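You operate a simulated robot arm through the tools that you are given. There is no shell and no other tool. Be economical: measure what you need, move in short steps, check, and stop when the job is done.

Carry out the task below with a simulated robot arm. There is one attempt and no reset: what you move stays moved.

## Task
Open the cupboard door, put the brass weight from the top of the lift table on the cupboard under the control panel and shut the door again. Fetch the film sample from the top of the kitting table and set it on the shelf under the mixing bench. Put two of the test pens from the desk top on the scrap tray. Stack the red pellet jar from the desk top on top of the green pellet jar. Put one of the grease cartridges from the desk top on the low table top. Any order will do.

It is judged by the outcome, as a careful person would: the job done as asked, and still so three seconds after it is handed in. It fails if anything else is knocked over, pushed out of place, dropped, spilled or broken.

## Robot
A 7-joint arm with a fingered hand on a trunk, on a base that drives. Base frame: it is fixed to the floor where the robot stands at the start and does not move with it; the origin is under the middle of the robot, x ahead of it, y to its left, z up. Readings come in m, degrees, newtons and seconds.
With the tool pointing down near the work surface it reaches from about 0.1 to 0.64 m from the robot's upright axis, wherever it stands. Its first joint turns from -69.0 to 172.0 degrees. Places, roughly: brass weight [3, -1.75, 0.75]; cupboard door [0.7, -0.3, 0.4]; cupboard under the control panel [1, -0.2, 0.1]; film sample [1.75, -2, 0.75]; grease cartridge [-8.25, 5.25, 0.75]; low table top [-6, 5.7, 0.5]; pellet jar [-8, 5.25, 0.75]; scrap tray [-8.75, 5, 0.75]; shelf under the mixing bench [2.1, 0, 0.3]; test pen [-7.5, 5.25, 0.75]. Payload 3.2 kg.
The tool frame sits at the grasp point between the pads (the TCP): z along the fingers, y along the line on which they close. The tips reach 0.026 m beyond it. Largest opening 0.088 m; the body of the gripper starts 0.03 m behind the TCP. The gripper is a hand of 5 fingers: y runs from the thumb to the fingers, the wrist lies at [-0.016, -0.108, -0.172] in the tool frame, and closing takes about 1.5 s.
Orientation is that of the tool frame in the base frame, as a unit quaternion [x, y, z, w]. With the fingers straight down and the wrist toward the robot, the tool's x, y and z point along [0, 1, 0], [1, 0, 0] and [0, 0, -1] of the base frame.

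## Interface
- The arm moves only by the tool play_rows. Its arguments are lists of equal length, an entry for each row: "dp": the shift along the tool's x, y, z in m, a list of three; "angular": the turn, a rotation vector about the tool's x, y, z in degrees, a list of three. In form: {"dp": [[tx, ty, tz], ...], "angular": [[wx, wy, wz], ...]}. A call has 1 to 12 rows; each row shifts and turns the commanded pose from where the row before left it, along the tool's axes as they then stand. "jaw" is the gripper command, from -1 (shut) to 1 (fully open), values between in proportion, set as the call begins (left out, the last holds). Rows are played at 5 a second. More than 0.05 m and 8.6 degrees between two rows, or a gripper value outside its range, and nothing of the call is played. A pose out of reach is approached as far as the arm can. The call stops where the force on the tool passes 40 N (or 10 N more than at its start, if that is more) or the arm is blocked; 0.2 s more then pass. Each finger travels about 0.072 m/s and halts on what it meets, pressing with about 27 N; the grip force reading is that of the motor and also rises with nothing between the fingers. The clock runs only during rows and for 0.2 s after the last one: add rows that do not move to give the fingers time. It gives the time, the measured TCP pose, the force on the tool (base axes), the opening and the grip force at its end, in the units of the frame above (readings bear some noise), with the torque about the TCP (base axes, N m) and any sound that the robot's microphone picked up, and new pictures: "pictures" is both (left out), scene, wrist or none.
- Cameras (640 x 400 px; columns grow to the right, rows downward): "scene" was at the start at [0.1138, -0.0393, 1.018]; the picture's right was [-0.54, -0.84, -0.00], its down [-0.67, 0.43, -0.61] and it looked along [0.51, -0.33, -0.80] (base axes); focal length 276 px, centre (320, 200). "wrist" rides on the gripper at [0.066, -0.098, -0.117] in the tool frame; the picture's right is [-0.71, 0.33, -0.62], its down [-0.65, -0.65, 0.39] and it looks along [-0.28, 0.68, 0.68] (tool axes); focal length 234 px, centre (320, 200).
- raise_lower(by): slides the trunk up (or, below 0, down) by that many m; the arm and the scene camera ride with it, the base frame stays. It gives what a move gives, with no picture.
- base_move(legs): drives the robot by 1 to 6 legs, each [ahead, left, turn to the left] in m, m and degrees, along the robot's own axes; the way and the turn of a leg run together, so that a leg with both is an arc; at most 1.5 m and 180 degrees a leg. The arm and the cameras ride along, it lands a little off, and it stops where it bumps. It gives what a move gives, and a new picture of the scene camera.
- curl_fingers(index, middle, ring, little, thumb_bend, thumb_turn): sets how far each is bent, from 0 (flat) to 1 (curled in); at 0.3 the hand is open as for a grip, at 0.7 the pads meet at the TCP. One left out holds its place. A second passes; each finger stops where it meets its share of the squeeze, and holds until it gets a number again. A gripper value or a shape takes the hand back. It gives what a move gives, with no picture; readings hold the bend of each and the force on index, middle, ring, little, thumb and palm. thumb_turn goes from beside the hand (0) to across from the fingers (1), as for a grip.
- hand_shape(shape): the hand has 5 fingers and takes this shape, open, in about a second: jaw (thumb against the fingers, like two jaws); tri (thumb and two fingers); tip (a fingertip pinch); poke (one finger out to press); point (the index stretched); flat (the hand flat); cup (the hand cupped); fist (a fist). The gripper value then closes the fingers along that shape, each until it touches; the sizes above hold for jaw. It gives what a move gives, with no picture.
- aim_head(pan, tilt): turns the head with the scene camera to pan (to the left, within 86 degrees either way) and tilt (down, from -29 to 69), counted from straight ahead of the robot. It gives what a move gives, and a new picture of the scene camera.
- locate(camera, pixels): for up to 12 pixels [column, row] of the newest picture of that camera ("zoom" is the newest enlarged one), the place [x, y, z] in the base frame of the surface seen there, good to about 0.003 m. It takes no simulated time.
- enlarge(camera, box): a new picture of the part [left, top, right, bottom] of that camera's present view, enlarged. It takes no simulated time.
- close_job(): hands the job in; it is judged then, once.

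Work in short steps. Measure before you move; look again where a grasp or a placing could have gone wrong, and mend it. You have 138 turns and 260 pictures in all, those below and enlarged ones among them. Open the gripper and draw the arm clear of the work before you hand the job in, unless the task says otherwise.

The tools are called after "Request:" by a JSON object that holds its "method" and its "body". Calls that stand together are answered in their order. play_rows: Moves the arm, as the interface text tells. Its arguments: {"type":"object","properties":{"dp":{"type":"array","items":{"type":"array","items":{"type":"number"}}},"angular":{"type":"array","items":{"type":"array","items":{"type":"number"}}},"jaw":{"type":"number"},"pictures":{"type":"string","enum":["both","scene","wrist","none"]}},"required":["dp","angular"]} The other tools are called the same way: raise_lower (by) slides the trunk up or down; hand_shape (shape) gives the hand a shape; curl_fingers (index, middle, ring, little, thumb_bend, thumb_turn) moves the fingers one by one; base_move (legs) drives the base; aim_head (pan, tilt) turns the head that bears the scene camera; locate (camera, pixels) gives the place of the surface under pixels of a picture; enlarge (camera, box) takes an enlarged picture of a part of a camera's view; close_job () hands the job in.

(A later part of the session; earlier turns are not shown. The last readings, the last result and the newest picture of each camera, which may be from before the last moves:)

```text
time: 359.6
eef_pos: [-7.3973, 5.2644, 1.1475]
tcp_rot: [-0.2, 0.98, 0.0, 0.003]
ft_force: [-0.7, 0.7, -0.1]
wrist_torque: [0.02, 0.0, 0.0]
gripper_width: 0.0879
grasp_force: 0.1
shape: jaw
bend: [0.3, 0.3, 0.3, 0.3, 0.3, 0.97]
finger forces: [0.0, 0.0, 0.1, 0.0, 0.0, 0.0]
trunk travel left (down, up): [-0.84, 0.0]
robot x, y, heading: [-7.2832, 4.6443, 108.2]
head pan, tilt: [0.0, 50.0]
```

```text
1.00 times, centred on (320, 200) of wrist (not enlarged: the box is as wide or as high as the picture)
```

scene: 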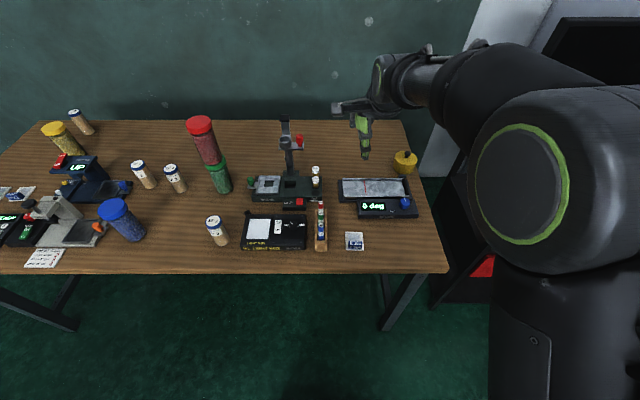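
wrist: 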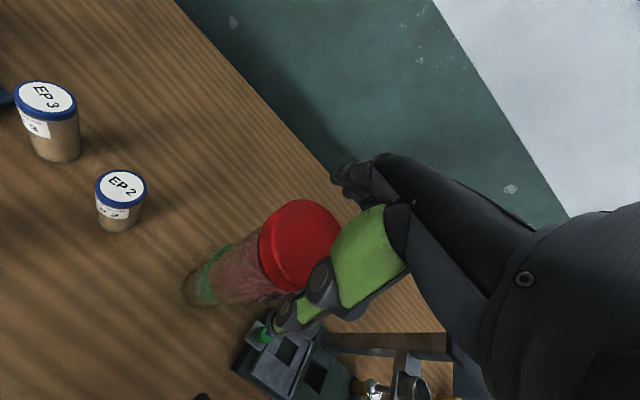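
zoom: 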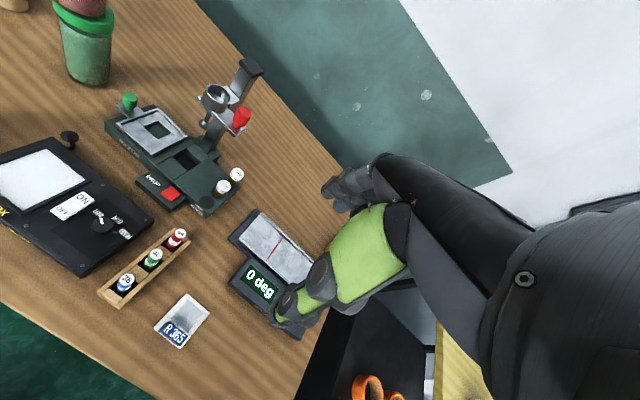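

Three pens stand in the rack (red, green, blue). I zoom in and measure them.

Request:
{"method": "enlarge", "body": {"camera": "wrist", "box": [90, 215, 218, 315]}}

Request:
{"method": "locate", "body": {"camera": "zoom", "pixels": [[442, 90], [312, 197], [170, 325], [420, 150], [290, 255], [140, 385], [480, 140], [60, 395], [360, 210], [230, 330], [560, 300]]}}

Request:
{"method": "enlarge", "body": {"camera": "scene", "box": [285, 180, 365, 260]}}

```text
4.00 times, centred on (154, 265) of wrist
```

zoom: 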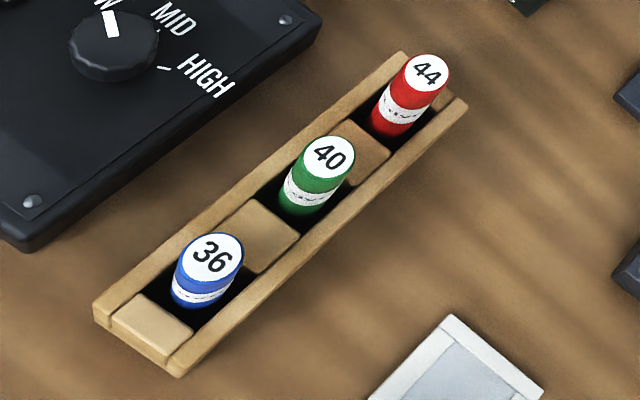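

```text
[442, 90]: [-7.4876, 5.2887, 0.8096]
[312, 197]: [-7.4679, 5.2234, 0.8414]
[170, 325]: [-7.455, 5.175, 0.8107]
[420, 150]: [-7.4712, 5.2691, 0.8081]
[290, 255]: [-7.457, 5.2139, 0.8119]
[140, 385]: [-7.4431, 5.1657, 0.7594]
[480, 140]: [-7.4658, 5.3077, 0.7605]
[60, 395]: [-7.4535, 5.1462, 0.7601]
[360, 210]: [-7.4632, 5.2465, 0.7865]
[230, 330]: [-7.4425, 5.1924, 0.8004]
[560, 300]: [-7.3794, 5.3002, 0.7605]
```

```text
5.00 times, centred on (325, 220) of scene
```

zoom: 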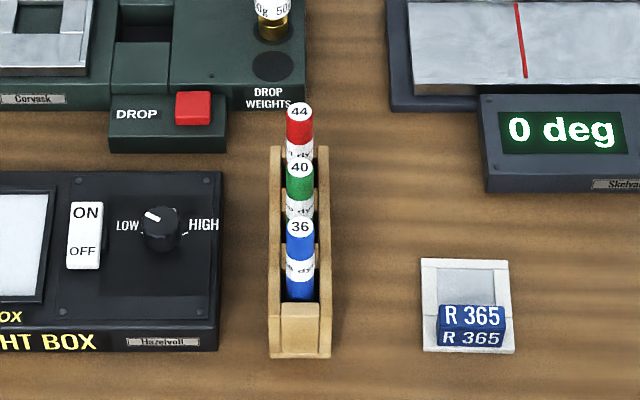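

Request:
{"method": "locate", "body": {"camera": "zoom", "pixels": [[300, 112], [300, 168], [300, 228], [288, 112], [311, 112], [288, 228], [312, 228], [273, 260], [327, 265], [300, 205]]}}

Request:
{"method": "enlarge", "body": {"camera": "wrist", "box": [90, 215, 218, 315]}}

Request:
{"method": "locate", "body": {"camera": "zoom", "pixels": [[428, 72], [328, 156], [212, 256], [410, 65], [445, 80], [185, 250], [240, 262], [302, 150], [353, 165]]}}

```text
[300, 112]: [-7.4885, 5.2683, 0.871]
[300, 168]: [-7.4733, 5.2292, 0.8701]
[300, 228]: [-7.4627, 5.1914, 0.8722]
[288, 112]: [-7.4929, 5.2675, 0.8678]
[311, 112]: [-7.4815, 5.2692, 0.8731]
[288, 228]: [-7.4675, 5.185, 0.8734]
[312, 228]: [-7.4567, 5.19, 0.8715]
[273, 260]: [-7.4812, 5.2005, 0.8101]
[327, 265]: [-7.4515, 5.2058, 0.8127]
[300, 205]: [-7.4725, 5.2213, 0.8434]
```

```text
4.00 times, centred on (154, 265) of wrist
```

zoom: 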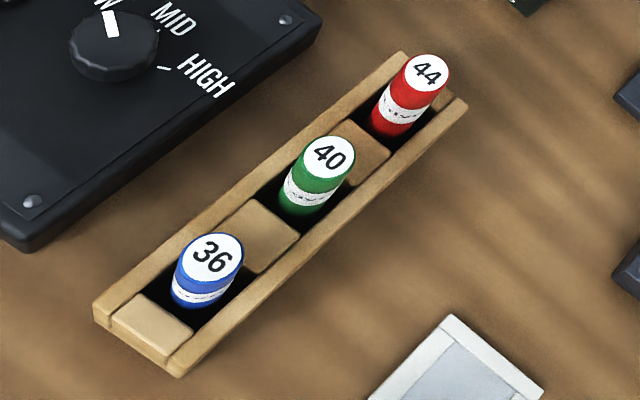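

```text
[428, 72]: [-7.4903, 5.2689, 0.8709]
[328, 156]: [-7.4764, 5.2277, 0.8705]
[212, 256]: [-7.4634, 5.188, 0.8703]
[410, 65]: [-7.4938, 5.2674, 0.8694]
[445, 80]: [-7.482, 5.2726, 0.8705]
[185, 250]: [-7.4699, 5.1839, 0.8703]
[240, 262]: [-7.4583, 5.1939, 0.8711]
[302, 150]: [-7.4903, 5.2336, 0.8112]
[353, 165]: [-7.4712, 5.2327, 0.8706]
```

Pens: red (-7.489,5.269), green (-7.476,5.228), blue (-7.463,5.189), tops z 0.8705, Ø≈1.5 cm. I go above the blue one with a narrow opening, aligned with the row.

Request:
{"method": "play_rows", "body": {"dp": [[0.03, -0.0143, 0.02], [0.03, -0.0143, 0.03], [0.03, -0.0144, 0.03], [0, 0, 0.03], [0, 0, 0.03], [0, 0, 0.03], [0, 0, 0]], "angular": [[0, 0, 0], [0, 0, 0], [0, 0, 0], [0, 0, 5], [0, 0, 0], [0, 0, 0], [0, 0, 0]], "jaw": -0.3}}

Request:
{"method": "enlarge", "body": {"camera": "wrist", "box": [200, 160, 392, 300]}}

```text
time: 361.2
eef_pos: [-7.4553, 5.1957, 0.9811]
tcp_rot: [-0.141, 0.99, -0.005, -0.017]
ft_force: [0.6, 0.3, 0.0]
wrist_torque: [0.01, 0.05, 0.0]
gripper_width: 0.031
grasp_force: 0.0
shape: jaw
bend: [0.56, 0.49, 0.73, 0.55, 0.4, 1.0]
finger forces: [0.0, 0.0, 0.1, 0.0, 0.0, 0.0]
trunk travel left (down, up): [-0.84, 0.0]
robot x, y, heading: [-7.2903, 4.6467, 108.0]
head pan, tilt: [0.0, 50.0]
```

scene: 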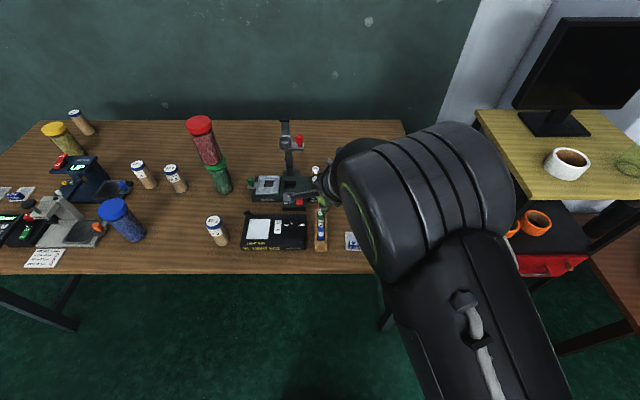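
wrist: 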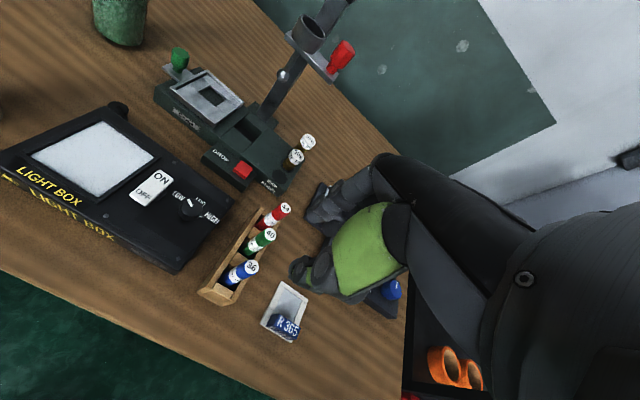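

```text
2.86 times, centred on (296, 230) of wrist
```

zoom: 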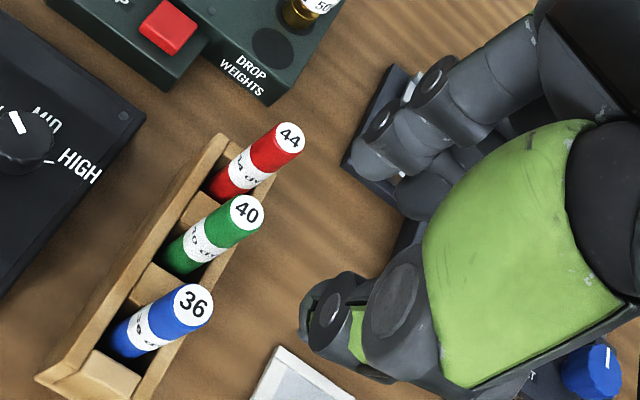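

Request:
{"method": "locate", "body": {"camera": "zoom", "pixels": [[193, 303], [178, 295], [210, 310], [246, 211]]}}

Request:
{"method": "play_rows", "body": {"dp": [[0, 0, 0.01], [0, 0, 0], [0, 0, 0]], "angular": [[0, 0, 0], [0, 0, 0], [0, 0, 0]], "pictures": "none"}}

```text
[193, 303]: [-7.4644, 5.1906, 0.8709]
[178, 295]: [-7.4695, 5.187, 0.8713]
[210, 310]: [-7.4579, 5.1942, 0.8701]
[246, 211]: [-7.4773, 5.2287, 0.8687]
```

```text
time: 362.0
eef_pos: [-7.4561, 5.1947, 0.9686]
tcp_rot: [-0.143, 0.99, -0.004, -0.011]
ft_force: [-0.1, 0.6, 0.2]
wrist_torque: [-0.01, 0.0, 0.03]
gripper_width: 0.0308
grasp_force: 0.0
shape: jaw
bend: [0.56, 0.49, 0.73, 0.55, 0.4, 1.0]
finger forces: [0.0, 0.0, 0.0, 0.0, 0.1, 0.0]
trunk travel left (down, up): [-0.84, 0.0]
robot x, y, heading: [-7.2885, 4.6451, 108.2]
head pan, tilt: [0.0, 50.0]
```

The hand lags ~8 mm to the right; I correct and descend to just above the pen.

Request:
{"method": "play_rows", "body": {"dp": [[0.004, 0, 0.02], [0.003, -0.002, 0.02], [0, 0, 0.015], [0, 0, 0]], "angular": [[0, 0, 0], [0, 0, 0], [0, 0, 0], [0, 0, 0]], "pictures": "none"}}

Request:
{"method": "enlarge", "body": {"camera": "wrist", "box": [220, 160, 412, 300]}}

```text
time: 363.0
eef_pos: [-7.4656, 5.1848, 0.9102]
tcp_rot: [-0.157, 0.988, 0.0, 0.005]
ft_force: [0.7, 0.3, 0.2]
wrist_torque: [0.0, 0.01, 0.0]
gripper_width: 0.0311
grasp_force: 0.1
shape: jaw
bend: [0.56, 0.49, 0.73, 0.55, 0.4, 1.0]
finger forces: [0.1, 0.0, 0.1, 0.0, 0.1, 0.0]
trunk travel left (down, up): [-0.84, 0.0]
robot x, y, heading: [-7.2922, 4.6454, 108.1]
head pan, tilt: [0.0, 50.0]
```

```text
2.86 times, centred on (316, 230) of wrist
```

zoom: 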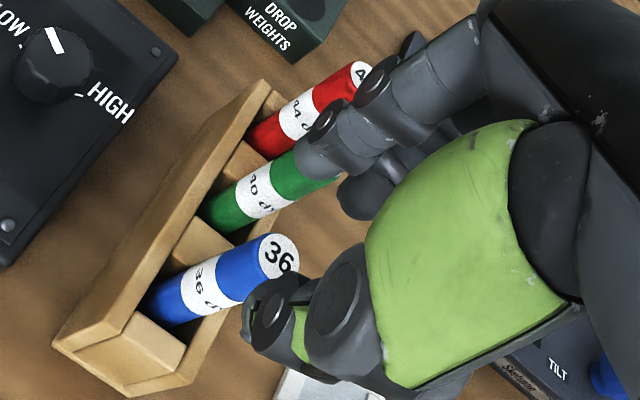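

Level now and well placed. I descend to z≈0.855 between the pens.

Request:
{"method": "play_rows", "body": {"dp": [[-0.003, 0.002, 0.015], [0, 0, 0.015], [0, 0, 0.015], [0, 0, 0.009], [0, 0, 0]], "angular": [[0, 0, 0], [0, 0, 0], [0, 0, 0], [0, 0, 0], [0, 0, 0]], "pictures": "none"}}

Request:
{"method": "enlarge", "body": {"camera": "wrist", "box": [220, 160, 412, 300]}}

```text
time: 364.2
eef_pos: [-7.4656, 5.1885, 0.8558]
tcp_rot: [-0.157, 0.988, 0.0, 0.003]
ft_force: [0.6, -0.7, -0.1]
wrist_torque: [0.0, -0.01, 0.03]
gripper_width: 0.0312
grasp_force: 0.1
shape: jaw
bend: [0.56, 0.49, 0.73, 0.55, 0.4, 1.0]
finger forces: [0.0, 0.0, 0.0, 0.0, 0.1, 0.0]
trunk travel left (down, up): [-0.84, 0.0]
robot x, y, heading: [-7.2891, 4.6449, 108.3]
head pan, tilt: [0.0, 50.0]
```

```text
2.86 times, centred on (316, 230) of wrist
```

zoom: 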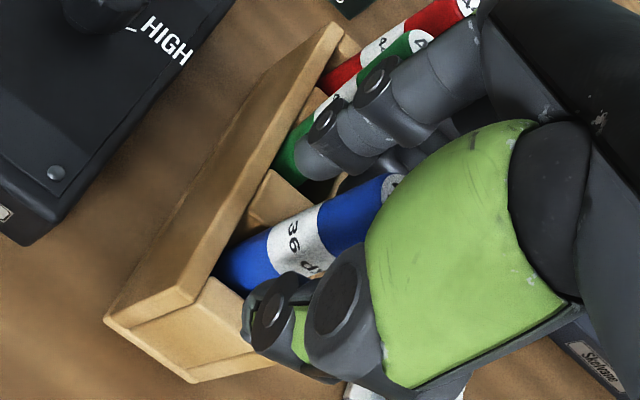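

The blue pen is between thumb and fingers with the green one untouched behind. I close and lift.

Request:
{"method": "play_rows", "body": {"dp": [[0, 0, 0], [0, 0, 0], [0, 0, 0], [0, 0, 0], [0, 0, 0], [0, 0, 0]], "angular": [[0, 0, 0], [0, 0, 0], [0, 0, 0], [0, 0, 0], [0, 0, 0], [0, 0, 0]], "jaw": -1, "pictures": "none"}}

Request:
{"method": "play_rows", "body": {"dp": [[0, 0, -0.01], [0, 0, -0.025], [0, 0, -0.03], [0, 0, -0.03], [0, 0, -0.03], [0, 0, -0.03], [0, 0, 0]], "angular": [[0, 0, 0], [0, 0, 0], [0, 0, 0], [0, 0, 0], [0, 0, 0], [0, 0, 0], [0, 0, 0]]}}

Request:
{"method": "enlarge", "body": {"camera": "wrist", "box": [220, 160, 412, 300]}}

```text
time: 365.6
eef_pos: [-7.4648, 5.1877, 0.857]
tcp_rot: [-0.157, 0.988, 0.0, 0.003]
ft_force: [0.8, 1.2, -0.4]
wrist_torque: [0.03, -0.03, 0.01]
gripper_width: 0.004
grasp_force: 27.4
shape: jaw
bend: [0.7, 0.62, 0.53, 0.7, 0.81, 1.0]
finger forces: [12.2, 14.2, 0.1, 0.1, 21.4, 0.0]
trunk travel left (down, up): [-0.84, 0.0]
robot x, y, heading: [-7.2876, 4.6447, 108.2]
head pan, tilt: [0.0, 50.0]
```

```text
time: 367.2
eef_pos: [-7.4683, 5.1906, 1.0123]
tcp_rot: [-0.157, 0.988, -0.001, 0.002]
ft_force: [0.1, 0.0, 0.0]
wrist_torque: [0.05, 0.02, 0.01]
gripper_width: 0.0036
grasp_force: 26.9
shape: jaw
bend: [0.7, 0.61, 0.53, 0.7, 0.81, 1.0]
finger forces: [11.9, 13.9, 0.0, 0.0, 21.2, 0.0]
trunk travel left (down, up): [-0.84, 0.0]
robot x, y, heading: [-7.2901, 4.6459, 108.2]
head pan, tilt: [0.0, 50.0]
```

scene: 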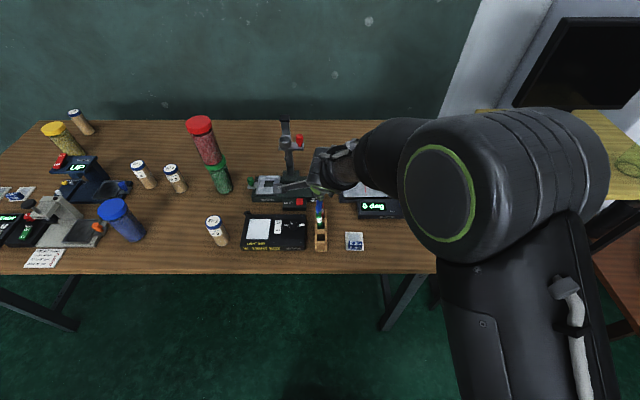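
wrist: 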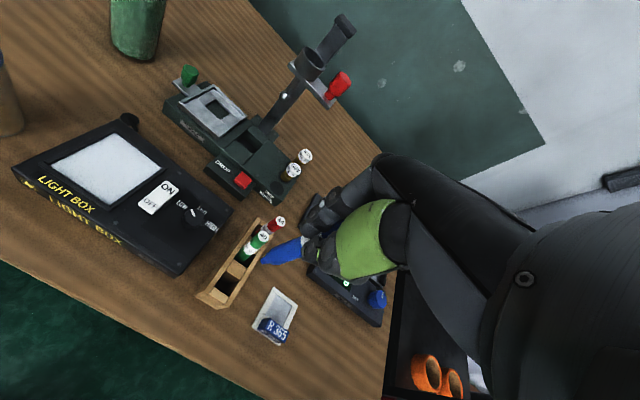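

```text
2.86 times, centred on (316, 230) of wrist
```

zoom: 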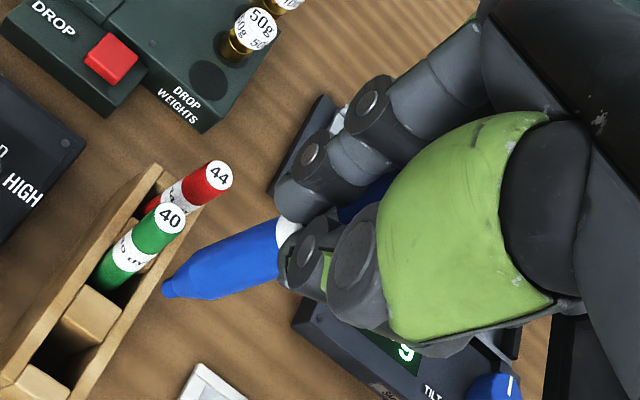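

The pen has a tapered tip, so it must be laid down. I back off, drive left to the scrap tray and measure it.

Request:
{"method": "base_move", "body": {"legs": [[-0.25, 0, 0], [0, 1.4, 0]]}}

Request:
{"method": "aim_head", "body": {"pan": 0, "tilt": 40}}

Request:
{"method": "enlarge", "body": {"camera": "scene", "box": [220, 140, 420, 280]}}

```text
time: 375.6
eef_pos: [-8.7306, 4.5144, 1.0128]
tcp_rot: [-0.161, 0.987, 0.0, 0.002]
ft_force: [0.7, -0.6, -0.1]
wrist_torque: [0.02, -0.03, 0.01]
gripper_width: 0.0036
grasp_force: 27.3
shape: jaw
bend: [0.7, 0.61, 0.53, 0.7, 0.81, 1.0]
finger forces: [12.1, 14.0, 0.0, 0.1, 21.3, 0.0]
trunk travel left (down, up): [-0.84, 0.0]
robot x, y, heading: [-8.5457, 3.9749, 108.5]
head pan, tilt: [0.0, 50.0]
```

scene: 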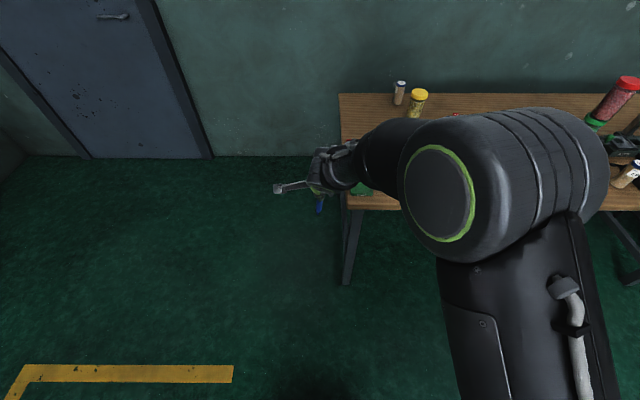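

```text
time: 376.3
eef_pos: [-8.7303, 4.5134, 1.0126]
tcp_rot: [-0.161, 0.987, 0.001, 0.002]
ft_force: [0.4, 0.2, -0.2]
wrist_torque: [0.0, -0.02, -0.02]
gripper_width: 0.0037
grasp_force: 26.8
shape: jaw
bend: [0.7, 0.61, 0.53, 0.7, 0.81, 1.0]
finger forces: [11.9, 13.9, 0.0, 0.0, 21.2, 0.0]
trunk travel left (down, up): [-0.84, 0.0]
robot x, y, heading: [-8.5469, 3.9687, 108.6]
head pan, tilt: [0.0, 40.0]
```

scene: 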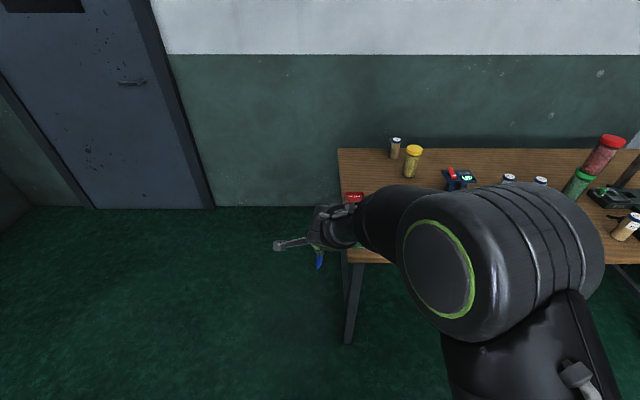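

```text
2.86 times, centred on (320, 210) of scene
```

zoom: 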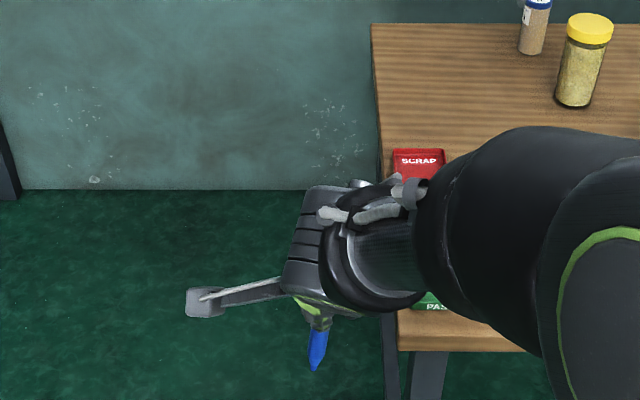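

Request:
{"method": "enlarge", "body": {"camera": "wrist", "box": [0, 0, 640, 400]}}

Request:
{"method": "enlarge", "body": {"camera": "scene", "box": [335, 180, 385, 220]}}

```text
1.00 times, centred on (320, 200) of wrist (not enlarged: the box is as wide or as high as the picture)
```

zoom: 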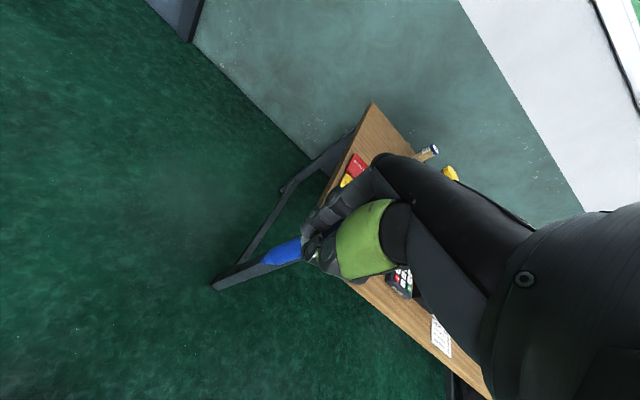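

```text
10.00 times, centred on (360, 200) of scene
```

zoom: 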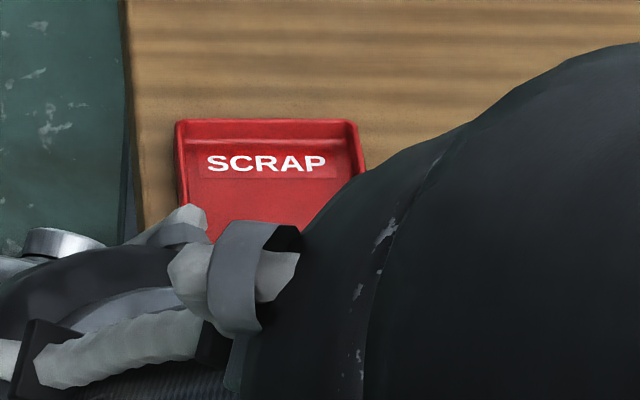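

Request:
{"method": "locate", "body": {"camera": "zoom", "pixels": [[181, 124], [354, 124], [265, 163], [250, 205], [182, 190], [150, 170], [130, 60], [360, 165], [215, 210]]}}

Request:
{"method": "base_move", "body": {"legs": [[0, 0.3, -45]]}}

Request:
{"method": "aim_head", "body": {"pan": 25, "tilt": 40}}

```text
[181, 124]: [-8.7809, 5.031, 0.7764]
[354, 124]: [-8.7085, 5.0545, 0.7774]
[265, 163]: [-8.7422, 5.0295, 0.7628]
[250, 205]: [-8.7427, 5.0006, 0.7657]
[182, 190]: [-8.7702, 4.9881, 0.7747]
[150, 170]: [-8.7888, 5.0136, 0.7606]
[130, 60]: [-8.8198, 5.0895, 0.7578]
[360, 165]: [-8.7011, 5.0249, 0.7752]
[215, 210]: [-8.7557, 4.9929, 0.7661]
```

```text
time: 378.8
eef_pos: [-8.589, 4.5078, 1.0128]
tcp_rot: [0.225, 0.974, -0.002, 0.002]
ft_force: [0.3, -0.1, -0.5]
wrist_torque: [0.03, 0.02, -0.02]
gripper_width: 0.0036
grasp_force: 26.9
shape: jaw
bend: [0.7, 0.61, 0.53, 0.7, 0.81, 1.0]
finger forces: [12.0, 13.7, 0.0, 0.0, 21.0, 0.1]
trunk travel left (down, up): [-0.84, 0.0]
robot x, y, heading: [-8.8393, 3.9914, 63.9]
head pan, tilt: [0.0, 40.0]
```

scene: 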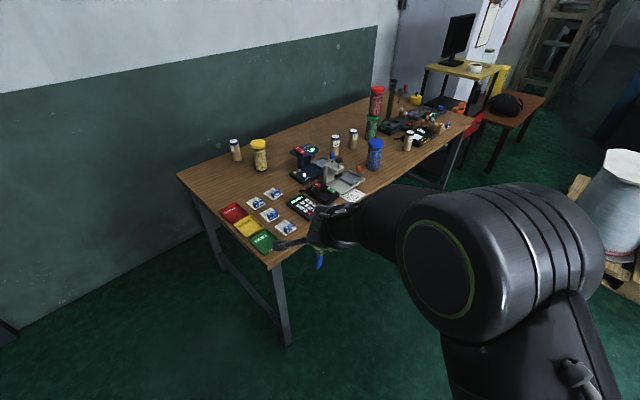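

```text
time: 379.6
eef_pos: [-8.5896, 4.5059, 1.0126]
tcp_rot: [0.225, 0.974, -0.001, 0.002]
ft_force: [0.0, -0.1, 0.1]
wrist_torque: [0.03, 0.0, 0.01]
gripper_width: 0.0033
grasp_force: 26.5
shape: jaw
bend: [0.7, 0.61, 0.53, 0.7, 0.81, 1.0]
finger forces: [12.0, 13.7, 0.1, 0.0, 21.0, 0.1]
trunk travel left (down, up): [-0.84, 0.0]
robot x, y, heading: [-8.8435, 3.9846, 64.0]
head pan, tilt: [25.0, 40.0]
```

scene: 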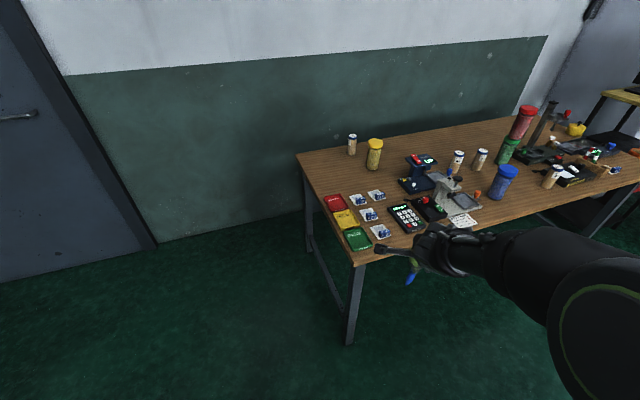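

Request:
{"method": "enlarge", "body": {"camera": "scene", "box": [310, 180, 400, 255]}}

Request:
{"method": "locate", "body": {"camera": "zoom", "pixels": [[90, 125], [205, 92], [265, 180], [145, 220], [180, 150], [282, 105], [385, 130], [298, 140], [320, 90], [160, 215], [230, 140]]}}

```text
5.33 times, centred on (355, 218) of scene
```

zoom: 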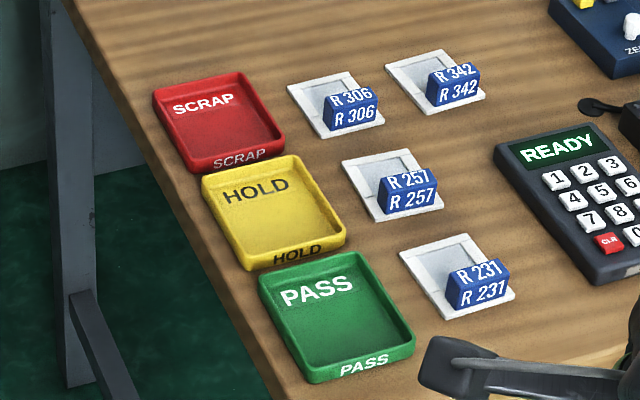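

```text
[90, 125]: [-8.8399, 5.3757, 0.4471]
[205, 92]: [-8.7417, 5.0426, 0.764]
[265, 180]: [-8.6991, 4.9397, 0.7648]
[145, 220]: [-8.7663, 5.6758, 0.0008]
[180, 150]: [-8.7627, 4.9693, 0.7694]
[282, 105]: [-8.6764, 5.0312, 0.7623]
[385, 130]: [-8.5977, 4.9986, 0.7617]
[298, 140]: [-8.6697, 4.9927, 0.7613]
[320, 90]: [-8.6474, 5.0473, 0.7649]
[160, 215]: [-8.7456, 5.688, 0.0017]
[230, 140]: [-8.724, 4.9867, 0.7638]
```

Tray is ~8×8 cm centred at (-8.726,5.004), floor z≈0.765. I'll lay the pens along its diagonal. First I curl ring and little fingers away, position the base, and roll the hand 60°.

Request:
{"method": "curl_fingers", "body": {"ring": 1, "little": 1}}

Request:
{"method": "base_move", "body": {"legs": [[0, 0.31, 0], [0.4, 0, 0]]}}

Request:
{"method": "play_rows", "body": {"dp": [[0, 0, 0], [0, 0, 0], [0, 0, 0], [0, 0, 0], [0, 0, 0], [0, 0, 0], [0, 0, 0], [0, 0, 0], [0, 0, 0]], "angular": [[0, 8, 0], [0, 8, 0], [0, 8, 0], [0, 8, 0], [0, 8, 0], [0, 8, 0], [0, 8, 0], [0, 8, 0], [0, 0, 0]]}}

```text
time: 380.6
eef_pos: [-8.5901, 4.5055, 1.0109]
tcp_rot: [0.225, 0.974, -0.001, 0.002]
ft_force: [0.3, 0.1, -0.8]
wrist_torque: [0.0, -0.04, 0.01]
gripper_width: 0.0019
grasp_force: 23.3
shape: fingers
bend: [0.7, 0.61, 1.0, 1.0, 0.81, 1.0]
finger forces: [12.1, 13.8, 0.1, 0.1, 21.0, 0.1]
trunk travel left (down, up): [-0.84, 0.0]
robot x, y, heading: [-8.8401, 3.9932, 63.7]
head pan, tilt: [25.0, 40.0]
```

```text
time: 384.8
eef_pos: [-8.6954, 4.9994, 1.013]
tcp_rot: [0.221, 0.975, 0.0, 0.003]
ft_force: [0.8, -0.2, -0.2]
wrist_torque: [0.0, -0.01, 0.03]
gripper_width: 0.0019
grasp_force: 23.7
shape: fingers
bend: [0.7, 0.61, 1.0, 1.0, 0.81, 1.0]
finger forces: [12.0, 13.9, 0.0, 0.0, 21.0, 0.1]
trunk travel left (down, up): [-0.84, 0.0]
robot x, y, heading: [-8.9437, 4.4787, 64.5]
head pan, tilt: [25.0, 40.0]
```

scene: 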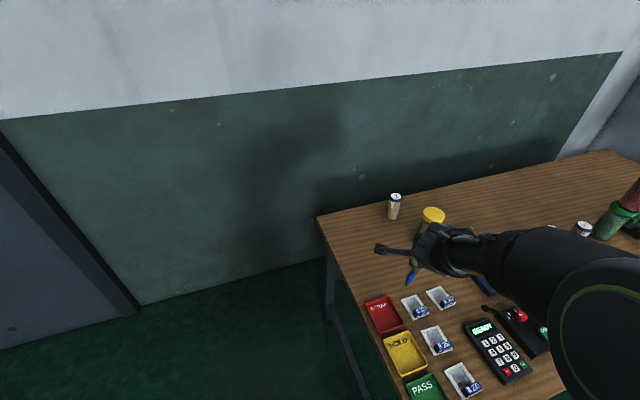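

```text
time: 386.8
eef_pos: [-8.6932, 4.9991, 1.0123]
tcp_rot: [0.189, 0.829, 0.116, -0.514]
ft_force: [-0.7, -0.2, -1.2]
wrist_torque: [-0.02, 0.03, 0.0]
gripper_width: 0.0
grasp_force: 18.0
shape: fingers
bend: [0.71, 0.59, 1.0, 1.0, 0.82, 1.0]
finger forces: [0.0, 15.1, 0.0, 0.0, 20.7, 0.1]
trunk travel left (down, up): [-0.84, 0.0]
robot x, y, heading: [-8.943, 4.4804, 64.4]
head pan, tilt: [25.0, 40.0]
```

scene: 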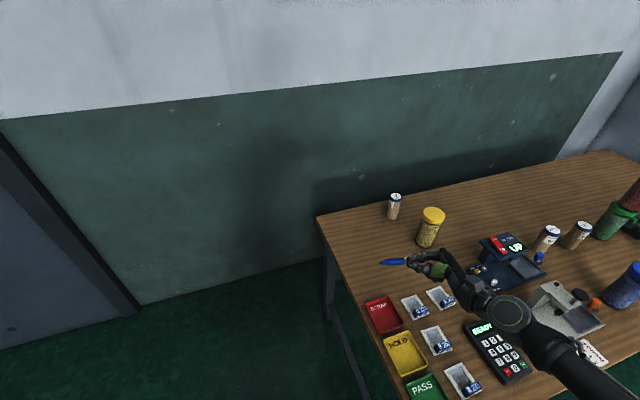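
wrist: 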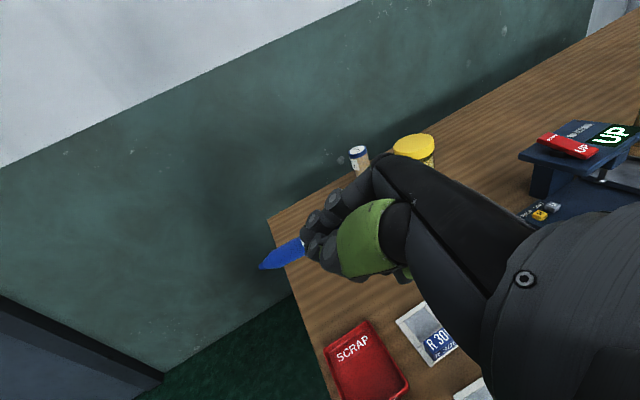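

The roll worked; pen now held by middle finger and thumb. I check how it lies.

Request:
{"method": "enlarge", "body": {"camera": "scene", "box": [360, 225, 480, 320]}}

Request:
{"method": "locate", "body": {"camera": "zoom", "pixels": [[112, 198], [150, 195], [200, 195], [235, 193], [420, 190], [130, 197]]}}

Request:
{"method": "enlarge", "body": {"camera": "wrist", "box": [220, 160, 412, 300]}}

```text
4.21 times, centred on (420, 272) of scene
```

zoom: 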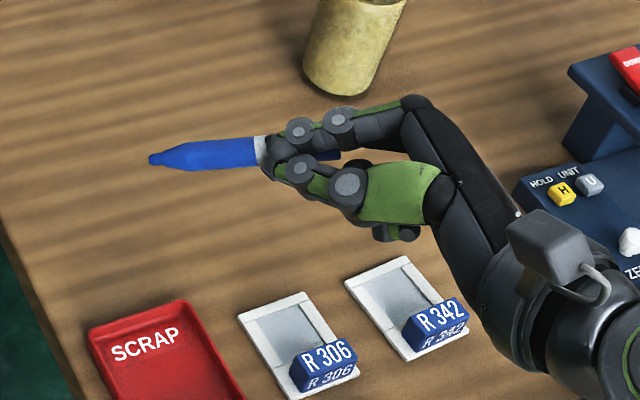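

```text
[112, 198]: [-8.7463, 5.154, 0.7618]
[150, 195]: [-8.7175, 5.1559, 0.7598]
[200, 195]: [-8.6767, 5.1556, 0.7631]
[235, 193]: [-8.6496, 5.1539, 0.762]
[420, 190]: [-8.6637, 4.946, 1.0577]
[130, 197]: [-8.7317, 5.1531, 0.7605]
```

```text
2.86 times, centred on (316, 230) of wrist
```

zoom: 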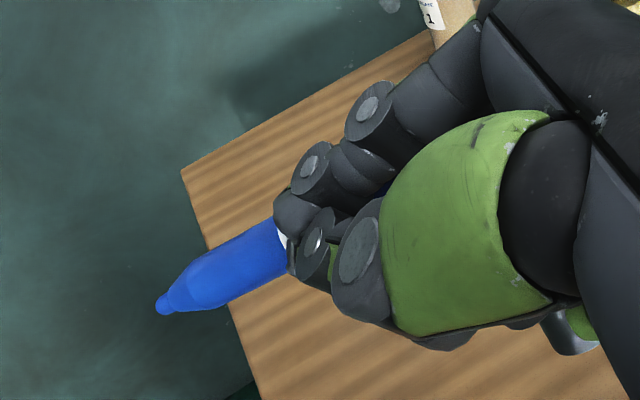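

Request:
{"method": "enlarge", "body": {"camera": "scene", "box": [380, 240, 440, 285]}}

Request:
{"method": "locate", "body": {"camera": "zoom", "pixels": [[170, 245], [230, 240], [300, 235], [360, 230], [430, 225]]}}

```text
8.89 times, centred on (410, 262) of scene
```

zoom: 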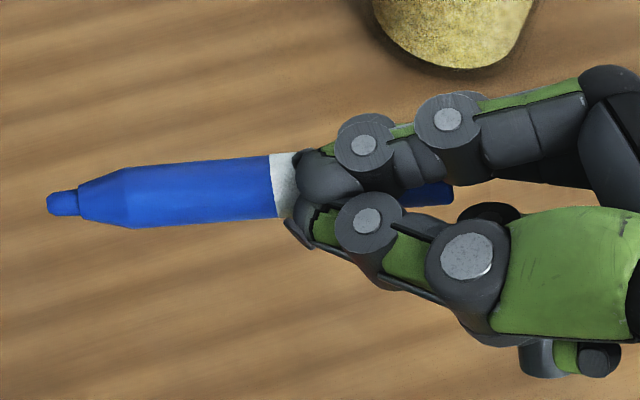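

```text
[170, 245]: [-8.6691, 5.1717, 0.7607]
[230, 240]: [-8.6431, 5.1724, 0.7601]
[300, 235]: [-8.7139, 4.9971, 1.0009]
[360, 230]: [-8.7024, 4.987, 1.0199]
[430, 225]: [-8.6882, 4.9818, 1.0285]
```

Request:
{"method": "locate", "body": {"camera": "zoom", "pixels": [[60, 203], [110, 200], [180, 195], [250, 190], [285, 185], [430, 195]]}}

```text
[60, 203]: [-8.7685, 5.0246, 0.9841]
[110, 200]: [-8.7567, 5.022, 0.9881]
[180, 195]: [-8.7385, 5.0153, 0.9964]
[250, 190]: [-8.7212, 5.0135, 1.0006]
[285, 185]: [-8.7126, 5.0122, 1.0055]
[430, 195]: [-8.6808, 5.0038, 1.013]
```

The pen's tip is at (-8.769,5.025,0.984), lying about 17° from level. I turn it onto the tray diagonal and steepen slightly to keep the knuckles clear of the sample plates.

Request:
{"method": "play_rows", "body": {"dp": [[0, 0, 0], [0, 0, 0], [0, 0, 0], [0, 0, 0], [0, 0, 0]], "angular": [[-5.85, 0, 2.85], [-5.85, 0, 2.85], [0, -7, 0], [0, -7, 0], [0, 0, 0]], "pictures": "none"}}

Request:
{"method": "enlarge", "body": {"camera": "scene", "box": [360, 230, 460, 305]}}

```text
time: 388.0
eef_pos: [-8.6937, 4.9989, 1.0129]
tcp_rot: [0.301, 0.857, 0.139, -0.395]
ft_force: [0.7, -0.2, 0.3]
wrist_torque: [-0.01, -0.01, 0.01]
gripper_width: 0.0
grasp_force: 17.7
shape: fingers
bend: [0.71, 0.59, 1.0, 1.0, 0.82, 1.0]
finger forces: [0.0, 14.0, 0.1, 0.0, 21.5, 0.1]
trunk travel left (down, up): [-0.84, 0.0]
robot x, y, heading: [-8.9429, 4.4802, 64.5]
head pan, tilt: [25.0, 40.0]
```

```text
5.33 times, centred on (410, 268) of scene
```

zoom: 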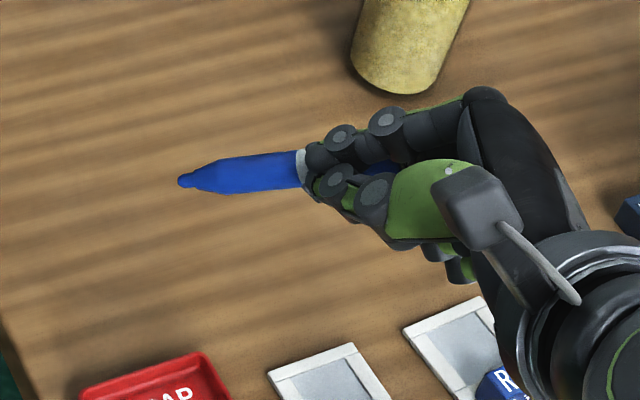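

Request:
{"method": "locate", "body": {"camera": "zoom", "pixels": [[186, 181], [215, 178], [250, 173], [290, 168], [302, 167]]}}

```text
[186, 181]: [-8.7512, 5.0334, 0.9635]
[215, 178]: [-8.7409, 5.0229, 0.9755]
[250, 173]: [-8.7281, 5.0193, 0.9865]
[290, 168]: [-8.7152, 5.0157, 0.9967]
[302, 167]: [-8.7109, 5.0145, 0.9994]
```

Tip at (-8.751,5.032,0.961), inclined 40° along the tray diagonal. I lower most of the way and look.

Request:
{"method": "play_rows", "body": {"dp": [[-0.0249, -0.0031, 0.0183], [-0.0249, -0.0031, 0.0183], [-0.0249, -0.0031, 0.0183], [-0.0249, -0.0031, 0.0183], [-0.0249, -0.0031, 0.0183], [0, 0, 0]], "angular": [[0, 0, 0], [0, 0, 0], [0, 0, 0], [0, 0, 0], [0, 0, 0], [0, 0, 0]], "pictures": "none"}}

Request:
{"method": "enlarge", "body": {"camera": "scene", "box": [350, 270, 470, 360]}}

Request:
{"method": "enlarge", "body": {"camera": "wrist", "box": [200, 160, 440, 335]}}

```text
time: 389.4
eef_pos: [-8.6955, 4.9812, 0.858]
tcp_rot: [0.3, 0.857, 0.139, -0.396]
ft_force: [0.3, 0.6, -0.2]
wrist_torque: [0.03, 0.01, -0.01]
gripper_width: 0.0
grasp_force: 18.0
shape: fingers
bend: [0.71, 0.59, 1.0, 1.0, 0.82, 1.0]
finger forces: [0.2, 14.0, 0.0, 0.0, 21.7, 0.1]
trunk travel left (down, up): [-0.84, 0.0]
robot x, y, heading: [-8.9445, 4.4802, 64.3]
head pan, tilt: [25.0, 40.0]
```

```text
4.44 times, centred on (410, 315) of scene
```

zoom: 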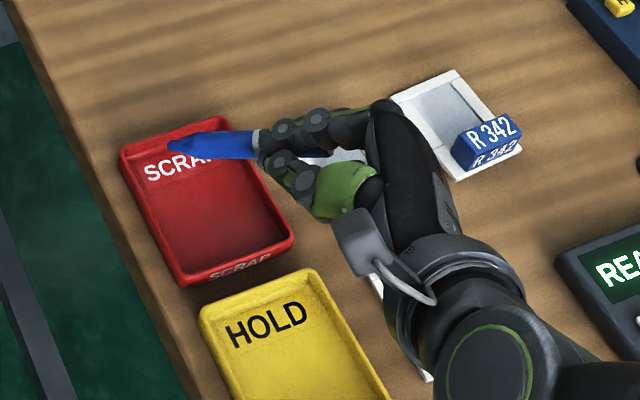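

```text
2.29 times, centred on (320, 248) of wrist
```

zoom: 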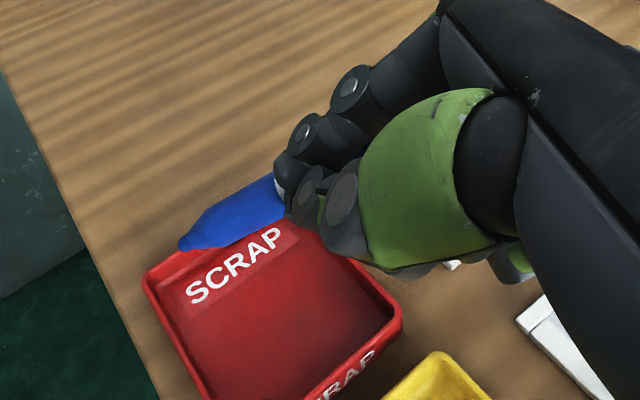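

Request:
{"method": "locate", "body": {"camera": "zoom", "pixels": [[150, 276], [397, 322], [270, 340], [183, 245], [230, 220], [265, 195], [340, 385], [205, 390], [310, 260]]}}

```text
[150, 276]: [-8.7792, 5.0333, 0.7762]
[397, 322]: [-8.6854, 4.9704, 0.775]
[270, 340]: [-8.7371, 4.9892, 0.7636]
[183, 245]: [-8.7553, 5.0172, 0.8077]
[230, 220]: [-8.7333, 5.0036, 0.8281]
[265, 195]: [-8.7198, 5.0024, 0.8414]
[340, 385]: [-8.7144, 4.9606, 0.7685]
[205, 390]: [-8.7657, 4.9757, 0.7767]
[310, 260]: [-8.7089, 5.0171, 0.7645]
```

The tray inside is ~7×8.8 cm, so the pen fits on the diagonal. I shift slightly left, rotate 8° and lower until the tip is just above the floor.

Request:
{"method": "play_rows", "body": {"dp": [[-0.0102, -0.0063, 0.011], [-0.0102, -0.0063, 0.011], [0, 0, 0], [0, 0, 0]], "angular": [[0, 0, 0], [0, 0, 0], [-6.1, 0, 5.2], [0, 0, 0]], "pictures": "none"}}

Request:
{"method": "enlarge", "body": {"camera": "wrist", "box": [200, 160, 440, 335]}}

Request:
{"method": "locate", "body": {"camera": "zoom", "pixels": [[183, 245], [195, 235], [230, 220], [265, 195], [270, 340]]}}

```text
time: 390.4
eef_pos: [-8.7076, 4.9725, 0.8286]
tcp_rot: [0.359, 0.833, 0.166, -0.387]
ft_force: [-0.7, 0.2, 0.0]
wrist_torque: [-0.02, 0.01, -0.01]
gripper_width: 0.0
grasp_force: 18.3
shape: fingers
bend: [0.71, 0.59, 1.0, 1.0, 0.82, 1.0]
finger forces: [0.2, 14.2, 0.0, 0.0, 21.9, 0.1]
trunk travel left (down, up): [-0.84, 0.0]
robot x, y, heading: [-8.9447, 4.481, 64.4]
head pan, tilt: [25.0, 40.0]
```

```text
2.29 times, centred on (320, 248) of wrist
```

zoom: 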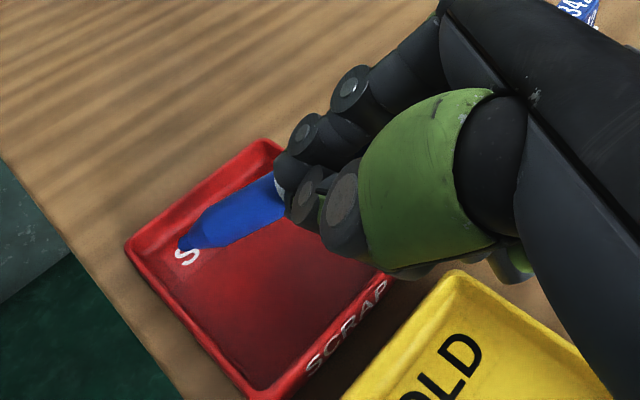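

```text
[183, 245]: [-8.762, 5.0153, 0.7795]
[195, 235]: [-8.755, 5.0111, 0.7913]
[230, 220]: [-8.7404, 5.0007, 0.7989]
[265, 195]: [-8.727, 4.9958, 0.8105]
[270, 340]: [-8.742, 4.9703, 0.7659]
```

Tip at lab-corner inside the tray, ~1 cm above floor. I lower 9 mm and release gently.

Request:
{"method": "play_rows", "body": {"dp": [[-0.0035, 0, 0.0029], [-0.0035, 0, 0.0029], [0, 0, 0]], "angular": [[0, 0, 0], [0, 0, 0], [0, 0, 0]], "pictures": "none"}}

Request:
{"method": "curl_fingers", "body": {"index": 0.5, "middle": 0.45, "thumb_bend": 0.6}}

Request:
{"method": "enlarge", "body": {"camera": "wrist", "box": [200, 160, 440, 335]}}

```text
time: 391.2
eef_pos: [-8.7079, 4.9715, 0.8189]
tcp_rot: [0.359, 0.833, 0.166, -0.386]
ft_force: [1.1, 0.8, 0.9]
wrist_torque: [0.03, 0.02, 0.03]
gripper_width: 0.0001
grasp_force: 18.0
shape: fingers
bend: [0.71, 0.59, 1.0, 1.0, 0.82, 1.0]
finger forces: [0.0, 14.1, 0.0, 0.0, 21.9, 0.1]
trunk travel left (down, up): [-0.84, 0.0]
robot x, y, heading: [-8.9418, 4.483, 64.5]
head pan, tilt: [25.0, 40.0]
```

```text
time: 392.2
eef_pos: [-8.7066, 4.9738, 0.8201]
tcp_rot: [0.359, 0.833, 0.166, -0.386]
ft_force: [-0.6, -1.1, 1.3]
wrist_torque: [0.07, 0.08, 0.08]
gripper_width: 0.0288
grasp_force: 5.4
shape: fingers
bend: [0.55, 0.42, 1.0, 1.0, 0.6, 1.0]
finger forces: [5.6, 4.8, 0.0, 0.0, 0.1, 0.1]
trunk travel left (down, up): [-0.84, 0.0]
robot x, y, heading: [-8.9412, 4.4819, 64.7]
head pan, tilt: [25.0, 40.0]
```

```text
2.29 times, centred on (320, 248) of wrist
```

zoom: 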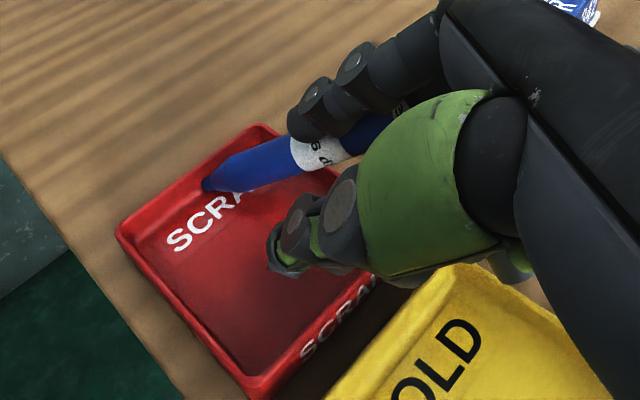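

Request:
{"method": "enlarge", "body": {"camera": "scene", "box": [360, 280, 440, 345]}}

Request:
{"method": "enlarge", "body": {"camera": "wrist", "box": [270, 170, 390, 260]}}

```text
6.15 times, centred on (400, 312) of scene
```

zoom: 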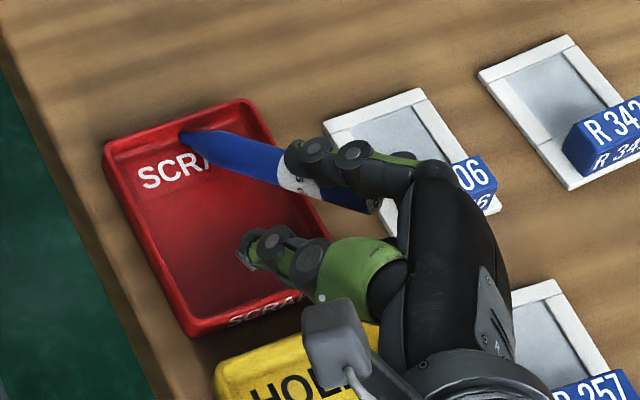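

```text
4.44 times, centred on (330, 215) of wrist
```

zoom: 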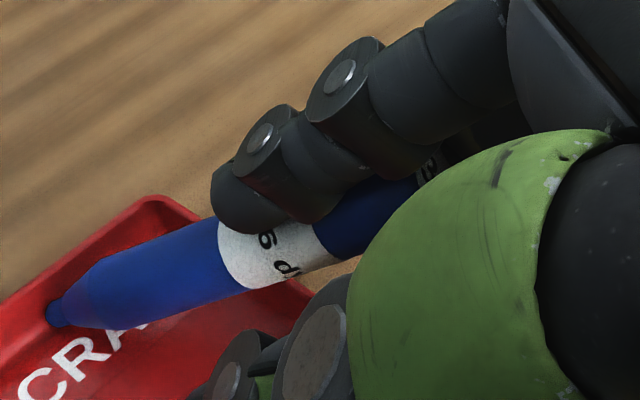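

The pen slid between index and middle finger. I measure its height before freeing it.

Request:
{"method": "locate", "body": {"camera": "zoom", "pixels": [[55, 312], [110, 285], [180, 265], [240, 255], [290, 250], [360, 215], [405, 195]]}}

```text
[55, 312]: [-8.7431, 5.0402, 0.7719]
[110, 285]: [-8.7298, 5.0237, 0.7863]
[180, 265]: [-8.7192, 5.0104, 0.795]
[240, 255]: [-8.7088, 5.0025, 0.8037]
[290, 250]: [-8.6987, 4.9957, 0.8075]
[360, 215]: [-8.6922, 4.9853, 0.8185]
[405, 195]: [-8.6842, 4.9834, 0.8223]
```

The index blocks in front of the pen and the middle behind it; moving index inwards and middle outwards frees it without dragging.

Request:
{"method": "curl_fingers", "body": {"index": 0.7, "middle": 0.25}}

Request:
{"method": "enlarge", "body": {"camera": "wrist", "box": [200, 160, 440, 335]}}

Request:
{"method": "enlarge", "body": {"camera": "scene", "box": [360, 280, 440, 345]}}

```text
time: 393.2
eef_pos: [-8.7072, 4.9724, 0.8195]
tcp_rot: [0.359, 0.833, 0.167, -0.386]
ft_force: [0.3, 0.0, -0.1]
wrist_torque: [-0.02, 0.0, 0.0]
gripper_width: 0.0149
grasp_force: 0.0
shape: fingers
bend: [0.7, 0.25, 1.0, 1.0, 0.6, 1.0]
finger forces: [0.0, 0.0, 0.0, 0.0, 0.0, 0.0]
trunk travel left (down, up): [-0.84, 0.0]
robot x, y, heading: [-8.941, 4.4839, 64.4]
head pan, tilt: [25.0, 40.0]
```

```text
2.29 times, centred on (320, 248) of wrist
```

zoom: 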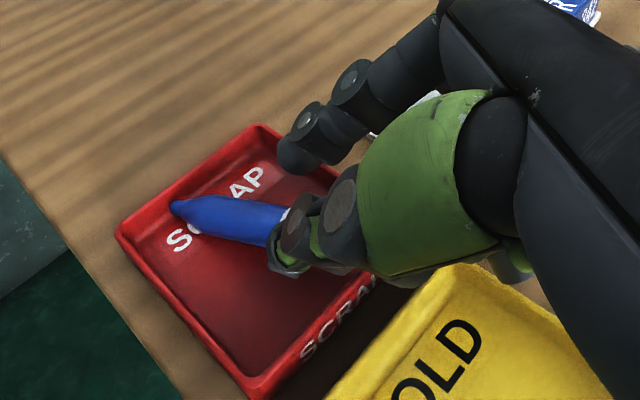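

```text
6.15 times, centred on (400, 312) of scene
```

zoom: 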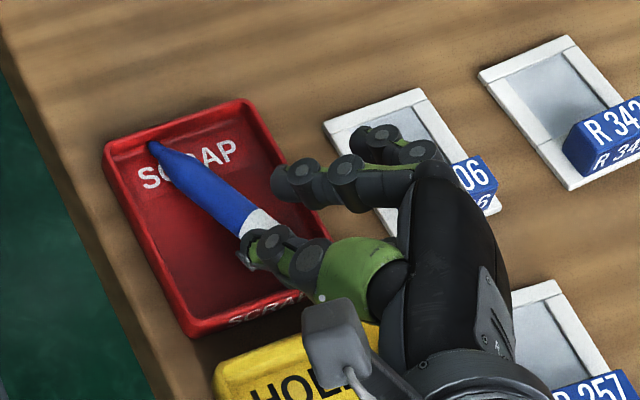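

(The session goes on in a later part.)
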